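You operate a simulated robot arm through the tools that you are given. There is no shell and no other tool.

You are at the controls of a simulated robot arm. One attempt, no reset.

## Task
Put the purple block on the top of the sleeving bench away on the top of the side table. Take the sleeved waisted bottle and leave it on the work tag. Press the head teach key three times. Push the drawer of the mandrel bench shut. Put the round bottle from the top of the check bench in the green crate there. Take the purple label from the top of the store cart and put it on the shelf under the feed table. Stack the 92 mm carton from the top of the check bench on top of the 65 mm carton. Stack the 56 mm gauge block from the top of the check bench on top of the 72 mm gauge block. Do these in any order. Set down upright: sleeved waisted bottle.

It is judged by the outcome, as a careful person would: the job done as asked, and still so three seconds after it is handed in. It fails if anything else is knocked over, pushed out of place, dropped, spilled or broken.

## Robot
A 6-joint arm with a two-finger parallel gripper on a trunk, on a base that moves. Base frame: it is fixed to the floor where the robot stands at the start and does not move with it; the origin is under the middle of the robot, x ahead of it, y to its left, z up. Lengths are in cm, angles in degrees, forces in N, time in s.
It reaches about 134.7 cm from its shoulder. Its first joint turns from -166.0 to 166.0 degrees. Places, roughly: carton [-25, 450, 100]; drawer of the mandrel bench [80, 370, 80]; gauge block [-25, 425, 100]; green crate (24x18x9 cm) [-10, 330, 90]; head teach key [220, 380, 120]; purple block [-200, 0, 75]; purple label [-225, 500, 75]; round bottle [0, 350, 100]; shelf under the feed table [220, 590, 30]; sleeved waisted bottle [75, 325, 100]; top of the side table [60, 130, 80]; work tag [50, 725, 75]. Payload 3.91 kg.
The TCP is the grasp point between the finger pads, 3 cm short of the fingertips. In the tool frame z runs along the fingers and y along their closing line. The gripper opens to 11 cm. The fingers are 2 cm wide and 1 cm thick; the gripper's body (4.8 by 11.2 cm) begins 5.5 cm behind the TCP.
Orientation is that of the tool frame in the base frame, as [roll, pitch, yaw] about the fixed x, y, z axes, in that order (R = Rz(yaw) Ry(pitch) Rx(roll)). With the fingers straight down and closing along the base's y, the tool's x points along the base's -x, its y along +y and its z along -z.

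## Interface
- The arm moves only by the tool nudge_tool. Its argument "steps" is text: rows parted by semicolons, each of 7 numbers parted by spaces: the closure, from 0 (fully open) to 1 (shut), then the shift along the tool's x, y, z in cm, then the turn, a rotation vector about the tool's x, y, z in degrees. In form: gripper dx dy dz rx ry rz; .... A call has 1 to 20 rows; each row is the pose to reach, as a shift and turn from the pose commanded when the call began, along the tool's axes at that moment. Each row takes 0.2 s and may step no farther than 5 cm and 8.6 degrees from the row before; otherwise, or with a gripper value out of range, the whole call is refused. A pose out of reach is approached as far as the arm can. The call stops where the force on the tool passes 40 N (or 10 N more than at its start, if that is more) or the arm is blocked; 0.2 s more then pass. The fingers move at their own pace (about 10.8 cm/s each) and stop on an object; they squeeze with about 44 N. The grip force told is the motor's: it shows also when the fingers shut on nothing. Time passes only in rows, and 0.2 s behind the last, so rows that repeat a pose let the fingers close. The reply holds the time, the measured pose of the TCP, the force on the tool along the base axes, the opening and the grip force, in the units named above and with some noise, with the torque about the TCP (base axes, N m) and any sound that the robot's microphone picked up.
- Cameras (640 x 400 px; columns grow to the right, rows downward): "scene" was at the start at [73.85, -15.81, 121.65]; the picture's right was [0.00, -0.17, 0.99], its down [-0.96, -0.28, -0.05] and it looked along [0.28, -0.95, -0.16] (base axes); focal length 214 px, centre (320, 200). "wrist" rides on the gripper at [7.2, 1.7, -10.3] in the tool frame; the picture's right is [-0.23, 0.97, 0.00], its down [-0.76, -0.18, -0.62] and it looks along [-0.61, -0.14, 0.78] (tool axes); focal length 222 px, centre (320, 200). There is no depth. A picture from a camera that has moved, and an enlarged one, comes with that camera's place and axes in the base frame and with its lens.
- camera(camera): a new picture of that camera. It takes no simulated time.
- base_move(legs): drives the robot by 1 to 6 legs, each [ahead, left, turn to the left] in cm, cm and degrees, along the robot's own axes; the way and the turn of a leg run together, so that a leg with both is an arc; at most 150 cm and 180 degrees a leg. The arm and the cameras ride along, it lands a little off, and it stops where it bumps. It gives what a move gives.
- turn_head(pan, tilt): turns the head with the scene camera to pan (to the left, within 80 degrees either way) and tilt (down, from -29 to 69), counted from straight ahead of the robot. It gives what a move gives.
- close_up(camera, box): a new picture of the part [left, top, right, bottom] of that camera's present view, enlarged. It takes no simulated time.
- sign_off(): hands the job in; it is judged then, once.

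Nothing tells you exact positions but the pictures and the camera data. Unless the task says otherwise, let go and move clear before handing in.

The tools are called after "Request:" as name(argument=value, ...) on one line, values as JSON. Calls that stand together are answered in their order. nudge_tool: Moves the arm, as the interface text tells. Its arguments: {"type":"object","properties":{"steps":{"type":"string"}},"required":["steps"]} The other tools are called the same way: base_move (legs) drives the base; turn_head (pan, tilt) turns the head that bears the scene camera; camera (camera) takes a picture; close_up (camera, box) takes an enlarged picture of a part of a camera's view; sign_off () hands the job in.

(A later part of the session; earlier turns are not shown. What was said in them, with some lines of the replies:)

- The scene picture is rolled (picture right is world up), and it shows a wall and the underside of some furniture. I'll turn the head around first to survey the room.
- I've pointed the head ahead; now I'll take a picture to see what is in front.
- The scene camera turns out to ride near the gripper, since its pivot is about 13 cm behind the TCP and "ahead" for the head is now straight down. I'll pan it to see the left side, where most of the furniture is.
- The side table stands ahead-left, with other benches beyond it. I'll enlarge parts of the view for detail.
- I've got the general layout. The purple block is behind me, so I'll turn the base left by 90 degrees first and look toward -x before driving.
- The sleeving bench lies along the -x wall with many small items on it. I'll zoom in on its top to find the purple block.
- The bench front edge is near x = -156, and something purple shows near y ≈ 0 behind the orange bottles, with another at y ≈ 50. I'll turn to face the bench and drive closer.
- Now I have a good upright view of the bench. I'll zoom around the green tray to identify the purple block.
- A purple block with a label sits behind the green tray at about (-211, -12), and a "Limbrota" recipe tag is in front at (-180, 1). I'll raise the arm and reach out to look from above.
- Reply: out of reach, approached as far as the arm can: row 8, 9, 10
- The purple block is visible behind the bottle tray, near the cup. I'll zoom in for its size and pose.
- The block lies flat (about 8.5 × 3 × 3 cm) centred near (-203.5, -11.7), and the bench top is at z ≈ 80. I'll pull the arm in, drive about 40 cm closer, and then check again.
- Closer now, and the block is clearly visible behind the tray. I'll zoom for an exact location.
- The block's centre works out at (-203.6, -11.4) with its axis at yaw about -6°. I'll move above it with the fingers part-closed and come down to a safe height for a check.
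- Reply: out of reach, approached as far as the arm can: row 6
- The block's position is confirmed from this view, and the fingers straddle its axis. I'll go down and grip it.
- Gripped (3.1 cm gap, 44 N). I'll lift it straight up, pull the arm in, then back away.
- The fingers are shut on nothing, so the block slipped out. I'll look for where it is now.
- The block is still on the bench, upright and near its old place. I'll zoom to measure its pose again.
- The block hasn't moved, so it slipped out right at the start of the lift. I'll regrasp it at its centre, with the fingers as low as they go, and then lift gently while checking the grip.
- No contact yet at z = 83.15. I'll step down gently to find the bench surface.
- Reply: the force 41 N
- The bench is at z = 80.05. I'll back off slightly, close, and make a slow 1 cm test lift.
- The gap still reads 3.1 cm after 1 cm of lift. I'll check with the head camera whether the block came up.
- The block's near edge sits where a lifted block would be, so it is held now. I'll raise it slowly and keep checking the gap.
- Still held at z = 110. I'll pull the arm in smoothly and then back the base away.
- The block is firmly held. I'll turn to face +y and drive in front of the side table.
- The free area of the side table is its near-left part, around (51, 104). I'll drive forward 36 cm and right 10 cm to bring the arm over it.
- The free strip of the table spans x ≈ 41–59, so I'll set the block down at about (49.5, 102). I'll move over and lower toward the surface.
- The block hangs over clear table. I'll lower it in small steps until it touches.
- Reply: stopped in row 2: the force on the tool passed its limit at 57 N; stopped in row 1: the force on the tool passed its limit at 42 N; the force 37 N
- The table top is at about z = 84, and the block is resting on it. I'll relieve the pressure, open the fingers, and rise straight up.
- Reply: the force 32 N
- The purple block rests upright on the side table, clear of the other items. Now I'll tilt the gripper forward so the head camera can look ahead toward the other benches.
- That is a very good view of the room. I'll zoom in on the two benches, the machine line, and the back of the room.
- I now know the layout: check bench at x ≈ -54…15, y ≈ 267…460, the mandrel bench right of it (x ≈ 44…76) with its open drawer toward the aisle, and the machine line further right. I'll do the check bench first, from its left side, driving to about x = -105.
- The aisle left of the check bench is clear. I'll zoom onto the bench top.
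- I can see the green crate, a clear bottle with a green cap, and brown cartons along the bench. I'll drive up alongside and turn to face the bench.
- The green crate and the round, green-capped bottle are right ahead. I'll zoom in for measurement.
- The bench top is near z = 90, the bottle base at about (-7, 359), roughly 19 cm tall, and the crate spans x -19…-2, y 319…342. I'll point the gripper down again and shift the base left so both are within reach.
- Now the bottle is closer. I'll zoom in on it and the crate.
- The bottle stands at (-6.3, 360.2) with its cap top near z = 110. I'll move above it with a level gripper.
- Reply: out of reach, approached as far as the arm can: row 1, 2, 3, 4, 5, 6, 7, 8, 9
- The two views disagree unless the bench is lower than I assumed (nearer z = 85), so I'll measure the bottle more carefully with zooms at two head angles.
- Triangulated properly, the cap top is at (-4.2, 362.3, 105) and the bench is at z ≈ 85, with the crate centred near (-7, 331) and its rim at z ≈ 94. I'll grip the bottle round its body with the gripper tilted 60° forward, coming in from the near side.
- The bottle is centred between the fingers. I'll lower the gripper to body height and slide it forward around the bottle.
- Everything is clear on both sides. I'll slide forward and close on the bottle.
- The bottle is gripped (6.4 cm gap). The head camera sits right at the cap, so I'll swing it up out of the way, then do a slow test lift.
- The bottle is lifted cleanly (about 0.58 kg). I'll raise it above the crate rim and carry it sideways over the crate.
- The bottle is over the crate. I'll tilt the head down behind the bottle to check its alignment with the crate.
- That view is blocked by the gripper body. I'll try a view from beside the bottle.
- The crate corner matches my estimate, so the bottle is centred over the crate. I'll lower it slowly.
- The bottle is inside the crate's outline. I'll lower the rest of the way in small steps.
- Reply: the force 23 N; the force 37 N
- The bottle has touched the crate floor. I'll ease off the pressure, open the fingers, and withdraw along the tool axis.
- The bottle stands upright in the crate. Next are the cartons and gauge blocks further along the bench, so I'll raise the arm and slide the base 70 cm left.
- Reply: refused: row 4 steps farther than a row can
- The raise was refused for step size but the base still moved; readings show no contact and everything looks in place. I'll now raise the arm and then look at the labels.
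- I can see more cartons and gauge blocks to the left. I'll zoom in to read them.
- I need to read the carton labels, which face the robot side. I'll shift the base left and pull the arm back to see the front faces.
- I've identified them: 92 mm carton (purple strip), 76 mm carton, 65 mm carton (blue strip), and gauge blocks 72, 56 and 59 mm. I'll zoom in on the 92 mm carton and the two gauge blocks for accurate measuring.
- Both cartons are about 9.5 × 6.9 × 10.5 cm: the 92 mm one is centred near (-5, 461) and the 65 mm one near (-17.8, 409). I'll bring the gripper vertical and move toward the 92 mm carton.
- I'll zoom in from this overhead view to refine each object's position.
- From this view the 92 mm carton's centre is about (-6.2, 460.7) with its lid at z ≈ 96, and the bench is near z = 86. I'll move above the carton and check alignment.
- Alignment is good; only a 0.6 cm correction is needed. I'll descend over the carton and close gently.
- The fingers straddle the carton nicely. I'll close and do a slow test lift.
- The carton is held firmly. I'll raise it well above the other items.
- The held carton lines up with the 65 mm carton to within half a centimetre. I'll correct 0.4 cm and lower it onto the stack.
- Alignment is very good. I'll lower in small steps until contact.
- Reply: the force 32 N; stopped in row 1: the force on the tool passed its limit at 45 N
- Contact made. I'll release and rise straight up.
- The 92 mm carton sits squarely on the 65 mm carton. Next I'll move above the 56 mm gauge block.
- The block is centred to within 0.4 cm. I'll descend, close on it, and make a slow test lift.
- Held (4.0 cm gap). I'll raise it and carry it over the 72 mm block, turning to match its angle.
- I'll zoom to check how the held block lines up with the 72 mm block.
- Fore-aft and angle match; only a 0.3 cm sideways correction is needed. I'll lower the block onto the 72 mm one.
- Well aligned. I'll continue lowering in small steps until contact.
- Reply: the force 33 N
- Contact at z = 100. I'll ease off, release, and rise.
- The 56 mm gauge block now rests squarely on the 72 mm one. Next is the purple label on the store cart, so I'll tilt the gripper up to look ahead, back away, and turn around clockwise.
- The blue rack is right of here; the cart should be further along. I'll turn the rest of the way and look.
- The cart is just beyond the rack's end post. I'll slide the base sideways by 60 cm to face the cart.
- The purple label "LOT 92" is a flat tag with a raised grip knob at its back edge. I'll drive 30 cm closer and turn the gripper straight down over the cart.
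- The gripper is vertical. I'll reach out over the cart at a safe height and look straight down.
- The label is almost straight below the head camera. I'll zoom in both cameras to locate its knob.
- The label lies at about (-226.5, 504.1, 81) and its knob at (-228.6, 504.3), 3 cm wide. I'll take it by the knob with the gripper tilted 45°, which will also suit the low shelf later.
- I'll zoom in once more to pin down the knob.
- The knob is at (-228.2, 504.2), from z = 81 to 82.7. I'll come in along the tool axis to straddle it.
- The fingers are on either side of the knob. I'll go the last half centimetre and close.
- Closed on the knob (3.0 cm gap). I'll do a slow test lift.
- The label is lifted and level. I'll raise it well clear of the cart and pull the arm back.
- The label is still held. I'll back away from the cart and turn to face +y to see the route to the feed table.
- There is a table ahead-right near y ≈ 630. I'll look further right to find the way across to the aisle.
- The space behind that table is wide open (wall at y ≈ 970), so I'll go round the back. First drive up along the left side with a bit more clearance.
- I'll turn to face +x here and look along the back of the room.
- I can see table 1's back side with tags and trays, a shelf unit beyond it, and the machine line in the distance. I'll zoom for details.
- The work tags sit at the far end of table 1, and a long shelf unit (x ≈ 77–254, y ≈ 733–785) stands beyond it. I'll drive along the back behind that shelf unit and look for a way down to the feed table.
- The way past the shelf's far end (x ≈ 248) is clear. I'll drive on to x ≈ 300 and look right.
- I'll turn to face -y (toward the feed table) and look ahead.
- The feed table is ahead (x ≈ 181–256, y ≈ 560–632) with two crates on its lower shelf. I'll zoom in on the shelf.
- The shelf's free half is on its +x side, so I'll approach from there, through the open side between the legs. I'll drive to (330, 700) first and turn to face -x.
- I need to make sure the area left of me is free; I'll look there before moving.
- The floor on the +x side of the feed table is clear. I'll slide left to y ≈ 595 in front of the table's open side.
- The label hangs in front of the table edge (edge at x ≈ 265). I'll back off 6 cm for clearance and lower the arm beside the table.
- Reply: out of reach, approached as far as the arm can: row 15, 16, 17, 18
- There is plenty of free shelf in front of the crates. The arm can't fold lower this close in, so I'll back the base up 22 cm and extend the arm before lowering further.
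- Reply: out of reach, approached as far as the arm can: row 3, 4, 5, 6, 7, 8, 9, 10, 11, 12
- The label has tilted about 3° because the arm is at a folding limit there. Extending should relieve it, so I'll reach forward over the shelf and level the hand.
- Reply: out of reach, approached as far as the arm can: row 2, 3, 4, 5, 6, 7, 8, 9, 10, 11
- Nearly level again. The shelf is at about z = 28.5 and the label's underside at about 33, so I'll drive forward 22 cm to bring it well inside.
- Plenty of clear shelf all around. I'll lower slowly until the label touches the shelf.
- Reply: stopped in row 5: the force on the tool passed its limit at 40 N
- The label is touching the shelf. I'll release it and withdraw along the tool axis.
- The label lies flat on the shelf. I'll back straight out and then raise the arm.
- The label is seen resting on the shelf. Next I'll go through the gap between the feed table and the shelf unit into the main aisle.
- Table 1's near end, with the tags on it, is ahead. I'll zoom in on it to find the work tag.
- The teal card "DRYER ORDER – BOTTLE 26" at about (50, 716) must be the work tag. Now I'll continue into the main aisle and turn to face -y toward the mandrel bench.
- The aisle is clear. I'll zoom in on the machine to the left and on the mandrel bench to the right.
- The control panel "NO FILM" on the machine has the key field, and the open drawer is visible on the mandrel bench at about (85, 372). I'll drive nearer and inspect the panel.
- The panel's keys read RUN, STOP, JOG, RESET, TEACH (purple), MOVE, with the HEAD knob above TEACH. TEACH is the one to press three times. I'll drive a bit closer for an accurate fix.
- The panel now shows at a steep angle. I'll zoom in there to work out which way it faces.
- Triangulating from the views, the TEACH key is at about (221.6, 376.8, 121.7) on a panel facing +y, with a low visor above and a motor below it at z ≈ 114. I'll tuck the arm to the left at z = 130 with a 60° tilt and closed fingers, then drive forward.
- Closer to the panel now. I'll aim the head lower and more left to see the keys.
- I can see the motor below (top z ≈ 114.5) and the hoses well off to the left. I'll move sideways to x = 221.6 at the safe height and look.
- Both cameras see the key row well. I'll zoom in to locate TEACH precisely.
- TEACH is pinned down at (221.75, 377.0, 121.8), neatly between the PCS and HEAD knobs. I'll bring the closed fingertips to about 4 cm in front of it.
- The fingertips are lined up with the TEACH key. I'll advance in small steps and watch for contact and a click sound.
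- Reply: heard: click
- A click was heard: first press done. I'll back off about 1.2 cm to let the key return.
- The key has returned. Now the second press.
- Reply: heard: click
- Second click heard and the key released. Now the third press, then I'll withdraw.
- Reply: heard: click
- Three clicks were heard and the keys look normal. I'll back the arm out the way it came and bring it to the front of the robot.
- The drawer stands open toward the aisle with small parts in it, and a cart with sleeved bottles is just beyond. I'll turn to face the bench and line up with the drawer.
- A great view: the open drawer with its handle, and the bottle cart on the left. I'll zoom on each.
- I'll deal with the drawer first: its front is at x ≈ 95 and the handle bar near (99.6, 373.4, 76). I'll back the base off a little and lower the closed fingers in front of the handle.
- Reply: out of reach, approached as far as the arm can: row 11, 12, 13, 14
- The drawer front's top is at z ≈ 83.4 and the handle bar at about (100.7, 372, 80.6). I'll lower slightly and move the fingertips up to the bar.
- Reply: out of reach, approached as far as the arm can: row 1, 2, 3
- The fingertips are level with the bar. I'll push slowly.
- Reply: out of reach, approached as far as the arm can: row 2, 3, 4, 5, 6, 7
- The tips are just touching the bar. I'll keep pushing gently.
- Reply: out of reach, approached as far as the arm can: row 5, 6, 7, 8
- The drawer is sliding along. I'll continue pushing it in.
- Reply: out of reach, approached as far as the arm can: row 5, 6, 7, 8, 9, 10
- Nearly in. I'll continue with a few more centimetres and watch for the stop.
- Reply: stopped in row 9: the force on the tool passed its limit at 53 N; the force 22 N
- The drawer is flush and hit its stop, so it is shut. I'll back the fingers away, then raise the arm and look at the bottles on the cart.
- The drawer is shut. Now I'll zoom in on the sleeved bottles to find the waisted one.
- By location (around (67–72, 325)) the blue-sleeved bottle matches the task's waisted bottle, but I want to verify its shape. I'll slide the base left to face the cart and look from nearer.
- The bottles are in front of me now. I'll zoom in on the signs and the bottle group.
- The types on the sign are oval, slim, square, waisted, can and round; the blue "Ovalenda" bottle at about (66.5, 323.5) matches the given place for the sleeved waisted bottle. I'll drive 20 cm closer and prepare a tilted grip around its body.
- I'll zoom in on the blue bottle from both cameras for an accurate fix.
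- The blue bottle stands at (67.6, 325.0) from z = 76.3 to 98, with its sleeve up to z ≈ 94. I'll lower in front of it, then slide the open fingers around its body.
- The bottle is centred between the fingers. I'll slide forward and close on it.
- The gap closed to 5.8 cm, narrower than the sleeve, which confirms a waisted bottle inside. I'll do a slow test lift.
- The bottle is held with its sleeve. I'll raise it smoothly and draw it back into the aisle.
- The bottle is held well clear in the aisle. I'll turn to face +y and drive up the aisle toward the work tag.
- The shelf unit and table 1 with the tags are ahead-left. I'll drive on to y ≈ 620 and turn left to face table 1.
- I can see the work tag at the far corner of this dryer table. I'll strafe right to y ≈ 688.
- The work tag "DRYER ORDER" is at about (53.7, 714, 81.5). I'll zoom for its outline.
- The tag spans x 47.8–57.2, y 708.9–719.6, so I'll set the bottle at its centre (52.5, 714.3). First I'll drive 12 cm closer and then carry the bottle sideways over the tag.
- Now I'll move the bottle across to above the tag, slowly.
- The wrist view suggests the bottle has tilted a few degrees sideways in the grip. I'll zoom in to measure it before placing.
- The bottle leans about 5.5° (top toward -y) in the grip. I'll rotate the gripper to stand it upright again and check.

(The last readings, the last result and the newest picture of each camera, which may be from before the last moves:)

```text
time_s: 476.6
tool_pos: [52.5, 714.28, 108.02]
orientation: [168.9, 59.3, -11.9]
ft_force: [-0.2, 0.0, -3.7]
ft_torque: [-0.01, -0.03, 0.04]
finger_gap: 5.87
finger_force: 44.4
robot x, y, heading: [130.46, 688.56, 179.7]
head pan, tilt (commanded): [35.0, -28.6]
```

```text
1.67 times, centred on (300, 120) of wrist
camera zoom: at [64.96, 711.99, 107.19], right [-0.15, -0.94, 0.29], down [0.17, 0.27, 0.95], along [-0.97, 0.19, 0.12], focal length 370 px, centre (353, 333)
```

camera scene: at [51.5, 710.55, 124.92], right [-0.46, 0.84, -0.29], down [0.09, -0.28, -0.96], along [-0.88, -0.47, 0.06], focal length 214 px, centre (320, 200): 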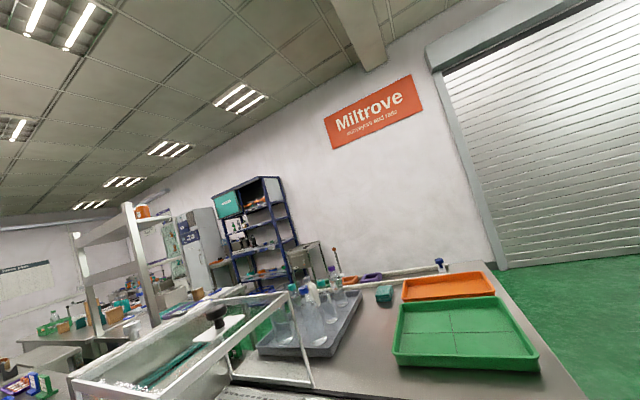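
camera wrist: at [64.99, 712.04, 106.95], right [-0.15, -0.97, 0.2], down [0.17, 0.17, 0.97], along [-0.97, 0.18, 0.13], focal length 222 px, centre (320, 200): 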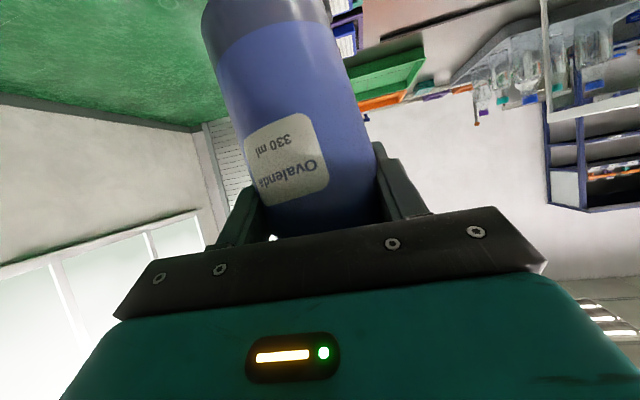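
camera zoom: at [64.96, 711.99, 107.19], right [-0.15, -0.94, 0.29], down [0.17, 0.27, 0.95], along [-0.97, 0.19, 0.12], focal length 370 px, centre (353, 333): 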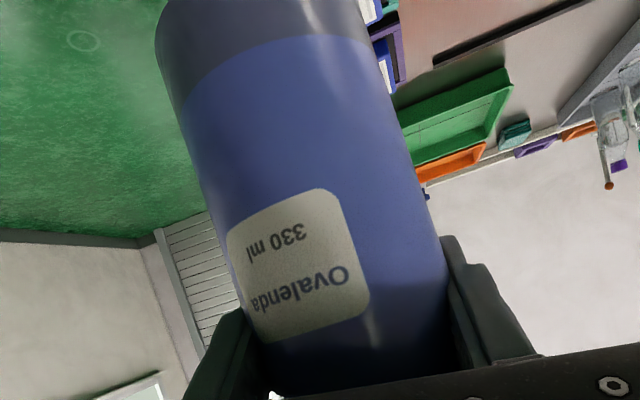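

The bottle is upright again (it seems to have slid about half a centimetre in the grip). I'll lower it gently toward the tag.

Request:
nudge_tool(steps="1 0.43 -0.05 0.25 0 0 0; 1 1.29 -0.15 0.75 0 0 0; 1 2.4 -0.27 1.4 0 0 0; 1 3.5 -0.4 2.05 0 0 0; 1 4.6 -0.53 2.7 0 0 0; 1 5.75 -0.66 3.35 0 0 0; 1 6.9 -0.79 4 0 0 0; 1 7.9 -0.9 4.6 0 0 0; 1 8.6 -0.98 5.01 0 0 0; 1 9.1 -1.04 5.3 0 0 0")

Request:
camera(camera="wrist")

Request:
turn_head(pan=60, tilt=45)

Request:
camera(camera="scene")

```text
time_s: 478.8
tool_pos: [52.43, 714.21, 97.36]
orientation: [169.0, 59.3, -11.8]
ft_force: [0.2, 0.3, -3.4]
ft_torque: [-0.02, -0.01, 0.0]
finger_gap: 5.87
finger_force: 43.5
robot x, y, heading: [130.8, 688.54, 179.8]
head pan, tilt (commanded): [35.0, -28.6]
```

```text
taken
camera wrist: at [64.96, 711.99, 96.56], right [-0.15, -0.94, 0.29], down [0.17, 0.27, 0.95], along [-0.97, 0.19, 0.12], focal length 222 px, centre (320, 200)
```

wrist: 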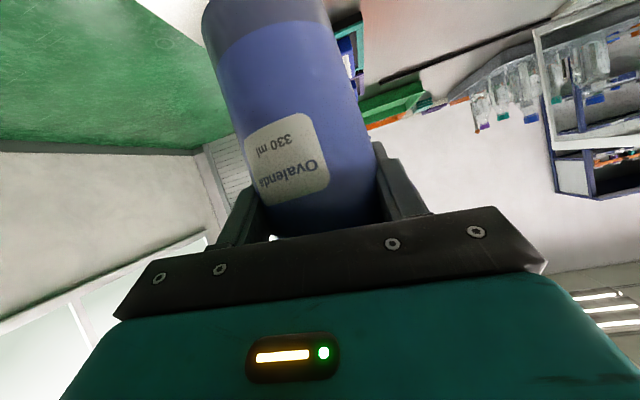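

```text
time_s: 480.2
tool_pos: [52.49, 714.32, 97.46]
orientation: [169.0, 59.3, -11.7]
ft_force: [-0.8, -0.3, -3.7]
ft_torque: [-0.01, 0.02, -0.01]
finger_gap: 5.86
finger_force: 44.2
robot x, y, heading: [130.9, 688.33, 179.8]
head pan, tilt (commanded): [60.0, 45.0]
```

```text
taken
camera scene: at [58.12, 707.89, 106.09], right [-0.73, 0.49, -0.48], down [0.68, 0.54, -0.49], along [0.02, -0.69, -0.73], focal length 214 px, centre (320, 200)
```

scene: 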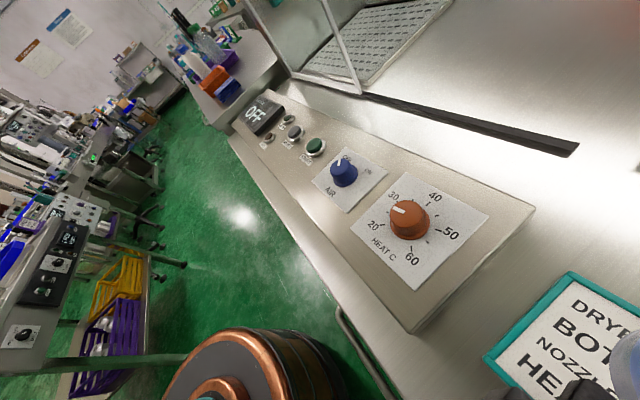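

I can see the tag and the bottle's base at the lower right. I'll pan a bit for a better look.

Request:
turn_head(pan=45, tilt=45)

Request:
camera(camera="scene")

```text
time_s: 481.0
tool_pos: [52.51, 714.32, 97.35]
orientation: [168.9, 59.4, -11.7]
ft_force: [0.7, 0.2, -2.8]
ft_torque: [-0.01, 0.0, 0.01]
finger_gap: 5.91
finger_force: 43.6
robot x, y, heading: [131.01, 688.42, 179.8]
head pan, tilt (commanded): [45.0, 45.0]
```

```text
taken
camera scene: at [56.73, 709.15, 105.12], right [-0.58, 0.69, -0.42], down [0.81, 0.43, -0.41], along [-0.1, -0.58, -0.81], focal length 214 px, centre (320, 200)
```

scene: 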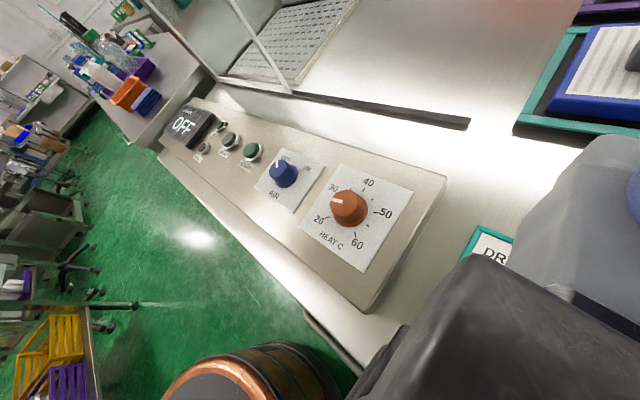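

The tag position is confirmed. I'll restore the head and lower the last few centimetres in small steps, watching for contact.

Request:
turn_head(pan=65, tilt=45)

Request:
nudge_tool(steps="1 0.43 -0.05 0.25 0 0 0; 1 0.86 -0.1 0.5 0 0 0; 1 1.29 -0.15 0.75 0 0 0; 1 1.55 -0.18 0.9 0 0 0")

Request:
nudge_tool(steps="1 0.17 -0.02 0.1 0 0 0; 1 0.34 -0.04 0.2 0 0 0")

Request:
nudge_tool(steps="1 0.17 -0.02 0.1 0 0 0; 1 0.34 -0.04 0.2 0 0 0")

```text
time_s: 481.8
tool_pos: [52.52, 714.15, 97.52]
orientation: [168.9, 59.3, -11.7]
ft_force: [-0.5, 1.2, -3.2]
ft_torque: [-0.01, -0.05, 0.03]
finger_gap: 5.88
finger_force: 43.6
robot x, y, heading: [131.08, 688.25, 179.8]
head pan, tilt (commanded): [65.0, 45.0]
```

```text
time_s: 482.8
tool_pos: [52.48, 714.27, 95.55]
orientation: [169.0, 59.2, -11.9]
ft_force: [0.0, -0.5, -3.1]
ft_torque: [-0.08, 0.01, 0.0]
finger_gap: 5.87
finger_force: 44.0
robot x, y, heading: [130.75, 688.24, 179.8]
head pan, tilt (commanded): [65.0, 45.0]
```

```text
time_s: 483.4
tool_pos: [52.49, 714.23, 95.24]
orientation: [169.0, 59.3, -11.8]
ft_force: [0.6, -0.1, -3.0]
ft_torque: [-0.03, 0.0, 0.01]
finger_gap: 5.89
finger_force: 43.6
robot x, y, heading: [130.94, 688.61, 179.8]
head pan, tilt (commanded): [65.0, 45.0]
```

```text
time_s: 484.0
tool_pos: [52.54, 714.21, 94.87]
orientation: [169.1, 59.3, -11.8]
ft_force: [0.9, -0.1, -3.6]
ft_torque: [-0.04, -0.03, 0.02]
finger_gap: 5.86
finger_force: 44.4
robot x, y, heading: [130.9, 688.58, 180.0]
head pan, tilt (commanded): [65.0, 45.0]
```

Request:
nudge_tool(steps="1 0.17 -0.02 0.1 0 0 0; 1 0.34 -0.04 0.2 0 0 0")

Request:
nudge_tool(steps="1 0.17 -0.02 0.1 0 0 0; 1 0.34 -0.04 0.2 0 0 0")

Request:
nudge_tool(steps="1 0.17 -0.02 0.1 0 0 0; 1 0.3 -0.03 0.17 0 0 0")

```text
time_s: 484.6
tool_pos: [52.58, 714.32, 94.5]
orientation: [169.1, 59.3, -11.8]
ft_force: [-0.3, -0.2, -3.6]
ft_torque: [0.0, -0.01, -0.02]
finger_gap: 5.88
finger_force: 43.9
robot x, y, heading: [130.75, 688.56, 179.8]
head pan, tilt (commanded): [65.0, 45.0]
```

```text
time_s: 485.2
tool_pos: [52.55, 714.22, 94.1]
orientation: [169.0, 59.4, -11.9]
ft_force: [-0.8, 0.6, -3.7]
ft_torque: [-0.01, -0.02, -0.04]
finger_gap: 5.88
finger_force: 43.4
robot x, y, heading: [130.68, 688.36, 179.5]
head pan, tilt (commanded): [65.0, 45.0]
```

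```text
time_s: 485.8
tool_pos: [52.6, 714.34, 93.64]
orientation: [169.0, 59.3, -11.9]
ft_force: [0.3, 0.0, -3.5]
ft_torque: [0.02, -0.01, -0.03]
finger_gap: 5.87
finger_force: 44.1
robot x, y, heading: [130.58, 688.62, 179.7]
head pan, tilt (commanded): [65.0, 45.0]
```

No contact yet. I'll look at the gap from the side before continuing.

Request:
camera(camera="scene")

Request:
nudge_tool(steps="1 0.17 -0.02 0.1 0 0 0; 1 0.34 -0.04 0.2 0 0 0")

Request:
nudge_tool(steps="1 0.17 -0.02 0.1 0 0 0; 1 0.34 -0.04 0.2 0 0 0")

```text
taken
camera scene: at [58.68, 707.59, 102.73], right [-0.77, 0.41, -0.5], down [0.64, 0.57, -0.52], along [0.07, -0.72, -0.7], focal length 214 px, centre (320, 200)
```

scene: 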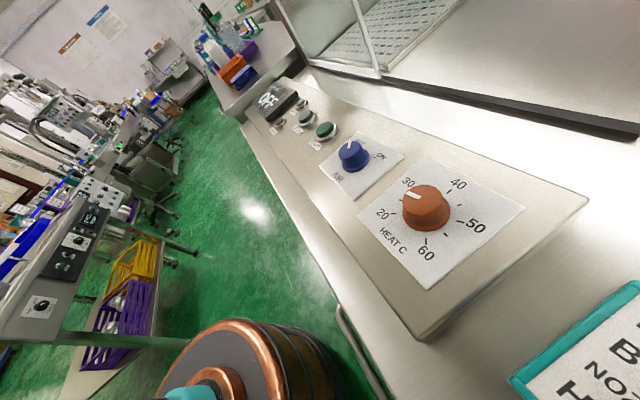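

```text
time_s: 486.4
tool_pos: [52.45, 714.18, 93.33]
orientation: [169.0, 59.3, -11.9]
ft_force: [0.5, 0.5, -3.9]
ft_torque: [0.0, -0.05, 0.0]
finger_gap: 5.88
finger_force: 44.3
robot x, y, heading: [130.92, 688.07, 179.9]
head pan, tilt (commanded): [65.0, 45.0]
```

```text
time_s: 487.0
tool_pos: [52.65, 714.29, 92.89]
orientation: [169.0, 59.3, -11.8]
ft_force: [-0.9, -0.2, -3.7]
ft_torque: [0.03, -0.02, 0.02]
finger_gap: 5.89
finger_force: 43.9
robot x, y, heading: [130.58, 688.57, 179.7]
head pan, tilt (commanded): [65.0, 45.0]
```

Request:
nudge_tool(steps="1 0.17 -0.02 0.1 0 0 0; 1 0.34 -0.04 0.2 0 0 0")

Request:
nudge_tool(steps="1 0.17 -0.02 0.1 0 0 0; 1 0.34 -0.04 0.2 0 0 0")

Request:
nudge_tool(steps="1 0.17 -0.02 0.1 0 0 0; 1 0.34 -0.04 0.2 0 0 0")

Request:
camera(camera="wrist")

```text
time_s: 487.6
tool_pos: [52.59, 714.26, 92.45]
orientation: [169.0, 59.4, -11.9]
ft_force: [-0.5, -0.6, -3.2]
ft_torque: [-0.02, 0.0, 0.02]
finger_gap: 5.87
finger_force: 43.9
robot x, y, heading: [130.4, 688.32, 179.8]
head pan, tilt (commanded): [65.0, 45.0]
```

```text
time_s: 488.2
tool_pos: [52.57, 714.21, 92.07]
orientation: [169.0, 59.3, -11.8]
ft_force: [-0.7, -0.8, -4.0]
ft_torque: [-0.02, 0.0, 0.0]
finger_gap: 5.88
finger_force: 43.3
robot x, y, heading: [130.62, 688.2, 179.8]
head pan, tilt (commanded): [65.0, 45.0]
```

```text
time_s: 488.8
tool_pos: [52.53, 714.2, 91.71]
orientation: [169.0, 59.3, -11.9]
ft_force: [0.5, 0.0, -3.6]
ft_torque: [-0.03, 0.01, -0.02]
finger_gap: 5.86
finger_force: 43.8
robot x, y, heading: [130.45, 688.44, 179.8]
head pan, tilt (commanded): [65.0, 45.0]
```

```text
taken
camera wrist: at [64.98, 712.02, 90.89], right [-0.15, -0.94, 0.29], down [0.17, 0.27, 0.95], along [-0.97, 0.19, 0.12], focal length 222 px, centre (320, 200)
```

wrist: 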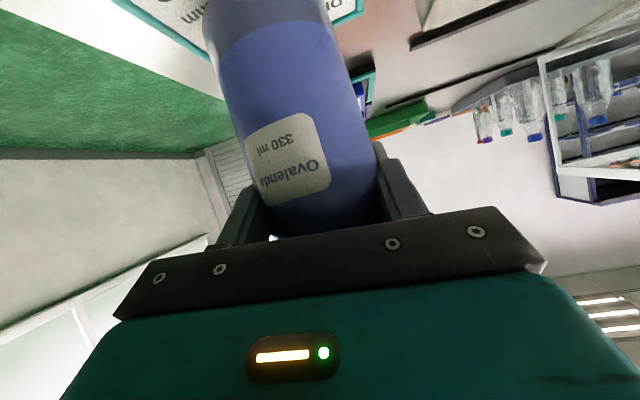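

The tag's corner shows the tag top is at z = 81.5, so the bottle base should still be 1–2 cm above it. I'll continue down in small steps.

Request:
nudge_tool(steps="1 0.17 -0.02 0.1 0 0 0; 1 0.34 -0.04 0.2 0 0 0; 1 0.52 -0.06 0.3 0 0 0")

Request:
nudge_tool(steps="1 0.17 -0.02 0.1 0 0 0; 1 0.34 -0.04 0.2 0 0 0")

Request:
nudge_tool(steps="1 0.17 -0.02 0.1 0 0 0; 1 0.34 -0.04 0.2 0 0 0")

```text
time_s: 489.6
tool_pos: [52.47, 714.33, 91.12]
orientation: [169.0, 59.2, -11.8]
ft_force: [0.1, 0.2, -0.6]
ft_torque: [-0.05, -0.02, 0.02]
finger_gap: 5.86
finger_force: 44.2
robot x, y, heading: [130.79, 688.34, 179.6]
head pan, tilt (commanded): [65.0, 45.0]
```

```text
time_s: 490.2
tool_pos: [52.52, 714.32, 91.04]
orientation: [169.0, 59.6, -11.9]
ft_force: [-3.6, 7.0, 27.4]
ft_torque: [0.11, 0.08, 0.06]
finger_gap: 5.86
finger_force: 44.0
robot x, y, heading: [130.85, 688.36, 179.8]
head pan, tilt (commanded): [65.0, 45.0]
```

```text
time_s: 490.8
tool_pos: [52.62, 714.34, 90.51]
orientation: [169.0, 59.5, -11.9]
ft_force: [0.5, 5.7, 29.2]
ft_torque: [0.04, 0.01, -0.01]
finger_gap: 5.8
finger_force: 44.0
robot x, y, heading: [130.89, 688.34, 179.8]
head pan, tilt (commanded): [65.0, 45.0]
```

Contact: the bottle is standing on the tag. I'll check it in the wrist view before releasing.

Request:
nudge_tool(steps="1 -0.26 0.03 -0.15 0 0 0; 1 -0.26 0.03 -0.15 0 0 0")

Request:
close_up(camera="wrist", box=[180, 0, 420, 240])

```text
time_s: 491.4
tool_pos: [52.47, 714.24, 90.46]
orientation: [169.0, 59.2, -11.9]
ft_force: [2.3, 2.2, 4.8]
ft_torque: [0.12, -0.3, 0.05]
finger_gap: 5.81
finger_force: 43.9
robot x, y, heading: [130.9, 688.43, 180.1]
head pan, tilt (commanded): [65.0, 45.0]
```

```text
1.67 times, centred on (300, 120) of wrist
camera zoom: at [65.02, 711.97, 89.68], right [-0.15, -0.94, 0.29], down [0.16, 0.27, 0.95], along [-0.97, 0.19, 0.11], focal length 370 px, centre (353, 333)
```

zoom: 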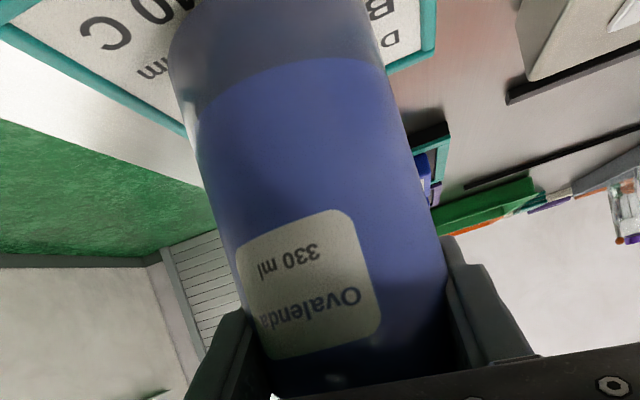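

The bottle stands upright at the middle of the tag. I'll open the fingers slowly.

Request:
nudge_tool(steps="0.45 0 0 0 0 0 0; 0.4 0 0 0 0 0 0; 0.3 0 0 0 0 0 0; 0.2 0 0 0 0 0 0; 0.1 0 0 0 0 0 0; 0 0 0 0 0 0 0; 0 0 0 0 0 0 0")

Request:
camera(camera="wrist")

```text
time_s: 493.0
tool_pos: [52.67, 714.2, 90.6]
orientation: [169.0, 59.3, -11.8]
ft_force: [0.2, -0.1, 0.9]
ft_torque: [-0.01, 0.03, 0.0]
finger_gap: 11.01
finger_force: 0.1
robot x, y, heading: [130.83, 688.43, 179.8]
head pan, tilt (commanded): [65.0, 45.0]
```

```text
taken
camera wrist: at [64.99, 712.02, 89.78], right [-0.15, -0.94, 0.29], down [0.17, 0.27, 0.95], along [-0.97, 0.19, 0.12], focal length 222 px, centre (320, 200)
```

wrist: 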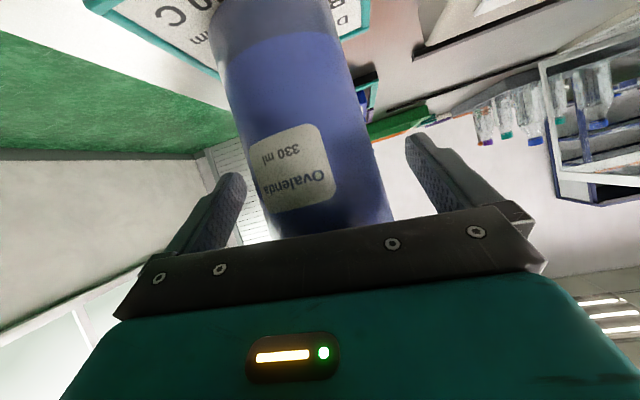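

The bottle stands on its own on the tag. I'll withdraw along the tool axis.

Request:
nudge_tool(steps="0 0 0 -1 0 0 0; 0 0 0 -2.5 0 0 0; 0 0 0 -4.5 0 0 0; 0 0 0 -7 0 0 0; 0 0 0 -10 0 0 0; 0 0 0 -13 0 0 0; 0 0 0 -16 0 0 0; 0 0 0 -20 0 0 0; 0 0 0 -24 0 0 0")

Request:
turn_head(pan=0, tilt=20)

Request:
camera(camera="scene")

```text
time_s: 495.0
tool_pos: [73.61, 714.49, 102.6]
orientation: [169.0, 59.3, -11.9]
ft_force: [-1.3, 0.0, -0.3]
ft_torque: [-0.01, 0.0, 0.0]
finger_gap: 11.01
finger_force: 0.1
robot x, y, heading: [130.87, 688.68, 179.8]
head pan, tilt (commanded): [65.0, 45.0]
```

```text
time_s: 496.4
tool_pos: [73.35, 714.49, 102.65]
orientation: [169.0, 59.3, -11.7]
ft_force: [-0.7, -0.1, 0.5]
ft_torque: [0.01, -0.03, 0.01]
finger_gap: 11.01
finger_force: 0.0
robot x, y, heading: [130.68, 688.07, 179.8]
head pan, tilt (commanded): [0.0, 20.0]
```

```text
taken
camera scene: at [72.85, 715.46, 111.39], right [0.04, 0.99, -0.1], down [0.77, -0.09, -0.64], along [-0.64, -0.05, -0.77], focal length 214 px, centre (320, 200)
```

scene: 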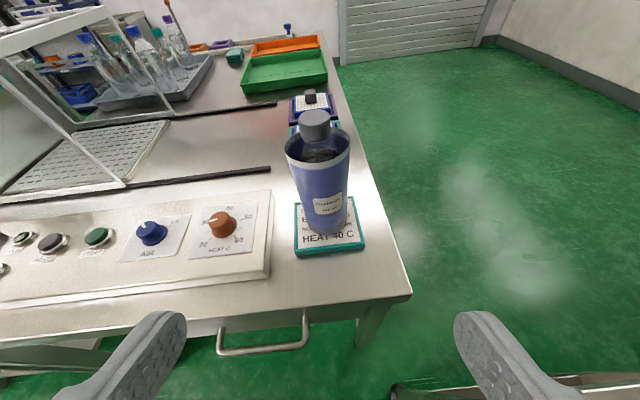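

The sleeved waisted bottle stands upright on the work tag. I'll move clear by backing the base a little and take one last look.

Request:
base_move(legs=[[-18, 0, 0]])

Request:
close_up(camera="scene", box=[240, 60, 440, 260])

Request:
turn_head(pan=70, tilt=0)

Request:
camera(camera="scene")

```text
time_s: 497.9
tool_pos: [91.64, 714.34, 102.67]
orientation: [169.0, 59.4, -11.8]
ft_force: [-0.1, 0.0, -0.5]
ft_torque: [0.02, 0.01, 0.02]
finger_gap: 10.96
finger_force: 0.1
robot x, y, heading: [149.07, 688.25, 179.9]
head pan, tilt (commanded): [0.0, 20.0]
```

```text
2.00 times, centred on (340, 160) of scene
camera zoom: at [91.07, 715.34, 111.41], right [0.04, 0.99, -0.1], down [0.77, -0.09, -0.64], along [-0.64, -0.05, -0.77], focal length 429 px, centre (280, 280)
```

zoom: 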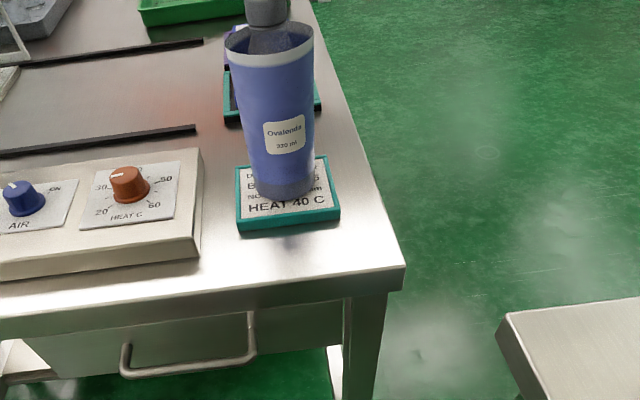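

```text
time_s: 499.3
tool_pos: [91.69, 714.35, 102.77]
orientation: [169.0, 59.3, -11.8]
ft_force: [0.1, 0.2, -0.3]
ft_torque: [-0.02, 0.0, -0.03]
finger_gap: 10.97
finger_force: 0.0
robot x, y, heading: [149.14, 688.13, 179.7]
head pan, tilt (commanded): [70.0, 0.0]
```

```text
taken
camera scene: at [94.51, 707.35, 118.13], right [-0.8, 0.33, -0.5], down [0.5, -0.1, -0.86], along [-0.33, -0.94, -0.08], focal length 214 px, centre (320, 200)
```

scene: 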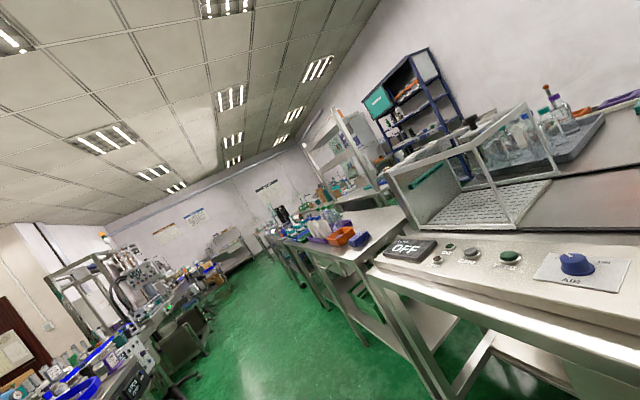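

The bottle stands steady on the tag, the arm is clear, and all eight parts of the job look done. The purple block is on the side table, and TEACH was pressed three times. The drawer is shut, the round bottle is in the green crate, and the label is on the feed-table shelf. The 92 mm carton is on the 65 mm carton and the 56 mm gauge block is on the 72 mm one. I'll hand it in.

Request:
sign_off()

```text
The job is handed in.
```

I've handed the job in with all eight parts done. I last saw each result in place in the camera pictures, but the judge's verdict isn't back yet.

- **Purple block:** it's on the free near-left part of the side table top. It slipped out of the fingers on the first lift but stayed where it was on the bench, and the second grip held.
- **Sleeved waisted bottle:** I took the blue "Ovalenda" bottle, going by the rough location you gave. The fingers closed narrower than the sleeve, which fits a waisted bottle inside. It tilted about 5° while I carried it, so I straightened it first. It now stands upright in the middle of the teal "DRYER ORDER" tag, which I took to be the work tag.
- **Head teach key:** I pressed TEACH three times and heard a click each time.
- **Drawer of the mandrel bench:** I pushed it in by the handle until it hit its stop, flush with the bench front.
- **Round bottle:** it's upright in the green crate.
- **Purple label ("LOT 92"):** it's flat on the shelf under the feed table, clear of the two crates.
- **Cartons:** the 92 mm carton sits squarely on the 65 mm one.
- **Gauge blocks:** the 56 mm block sits squarely on the 72 mm one.

One arm-raise command was refused while I was working along the check bench, so the base moved about 70 cm with the arm lower than I intended. The robot reported no bump and no unusual force, and nothing looked disturbed in the pictures.
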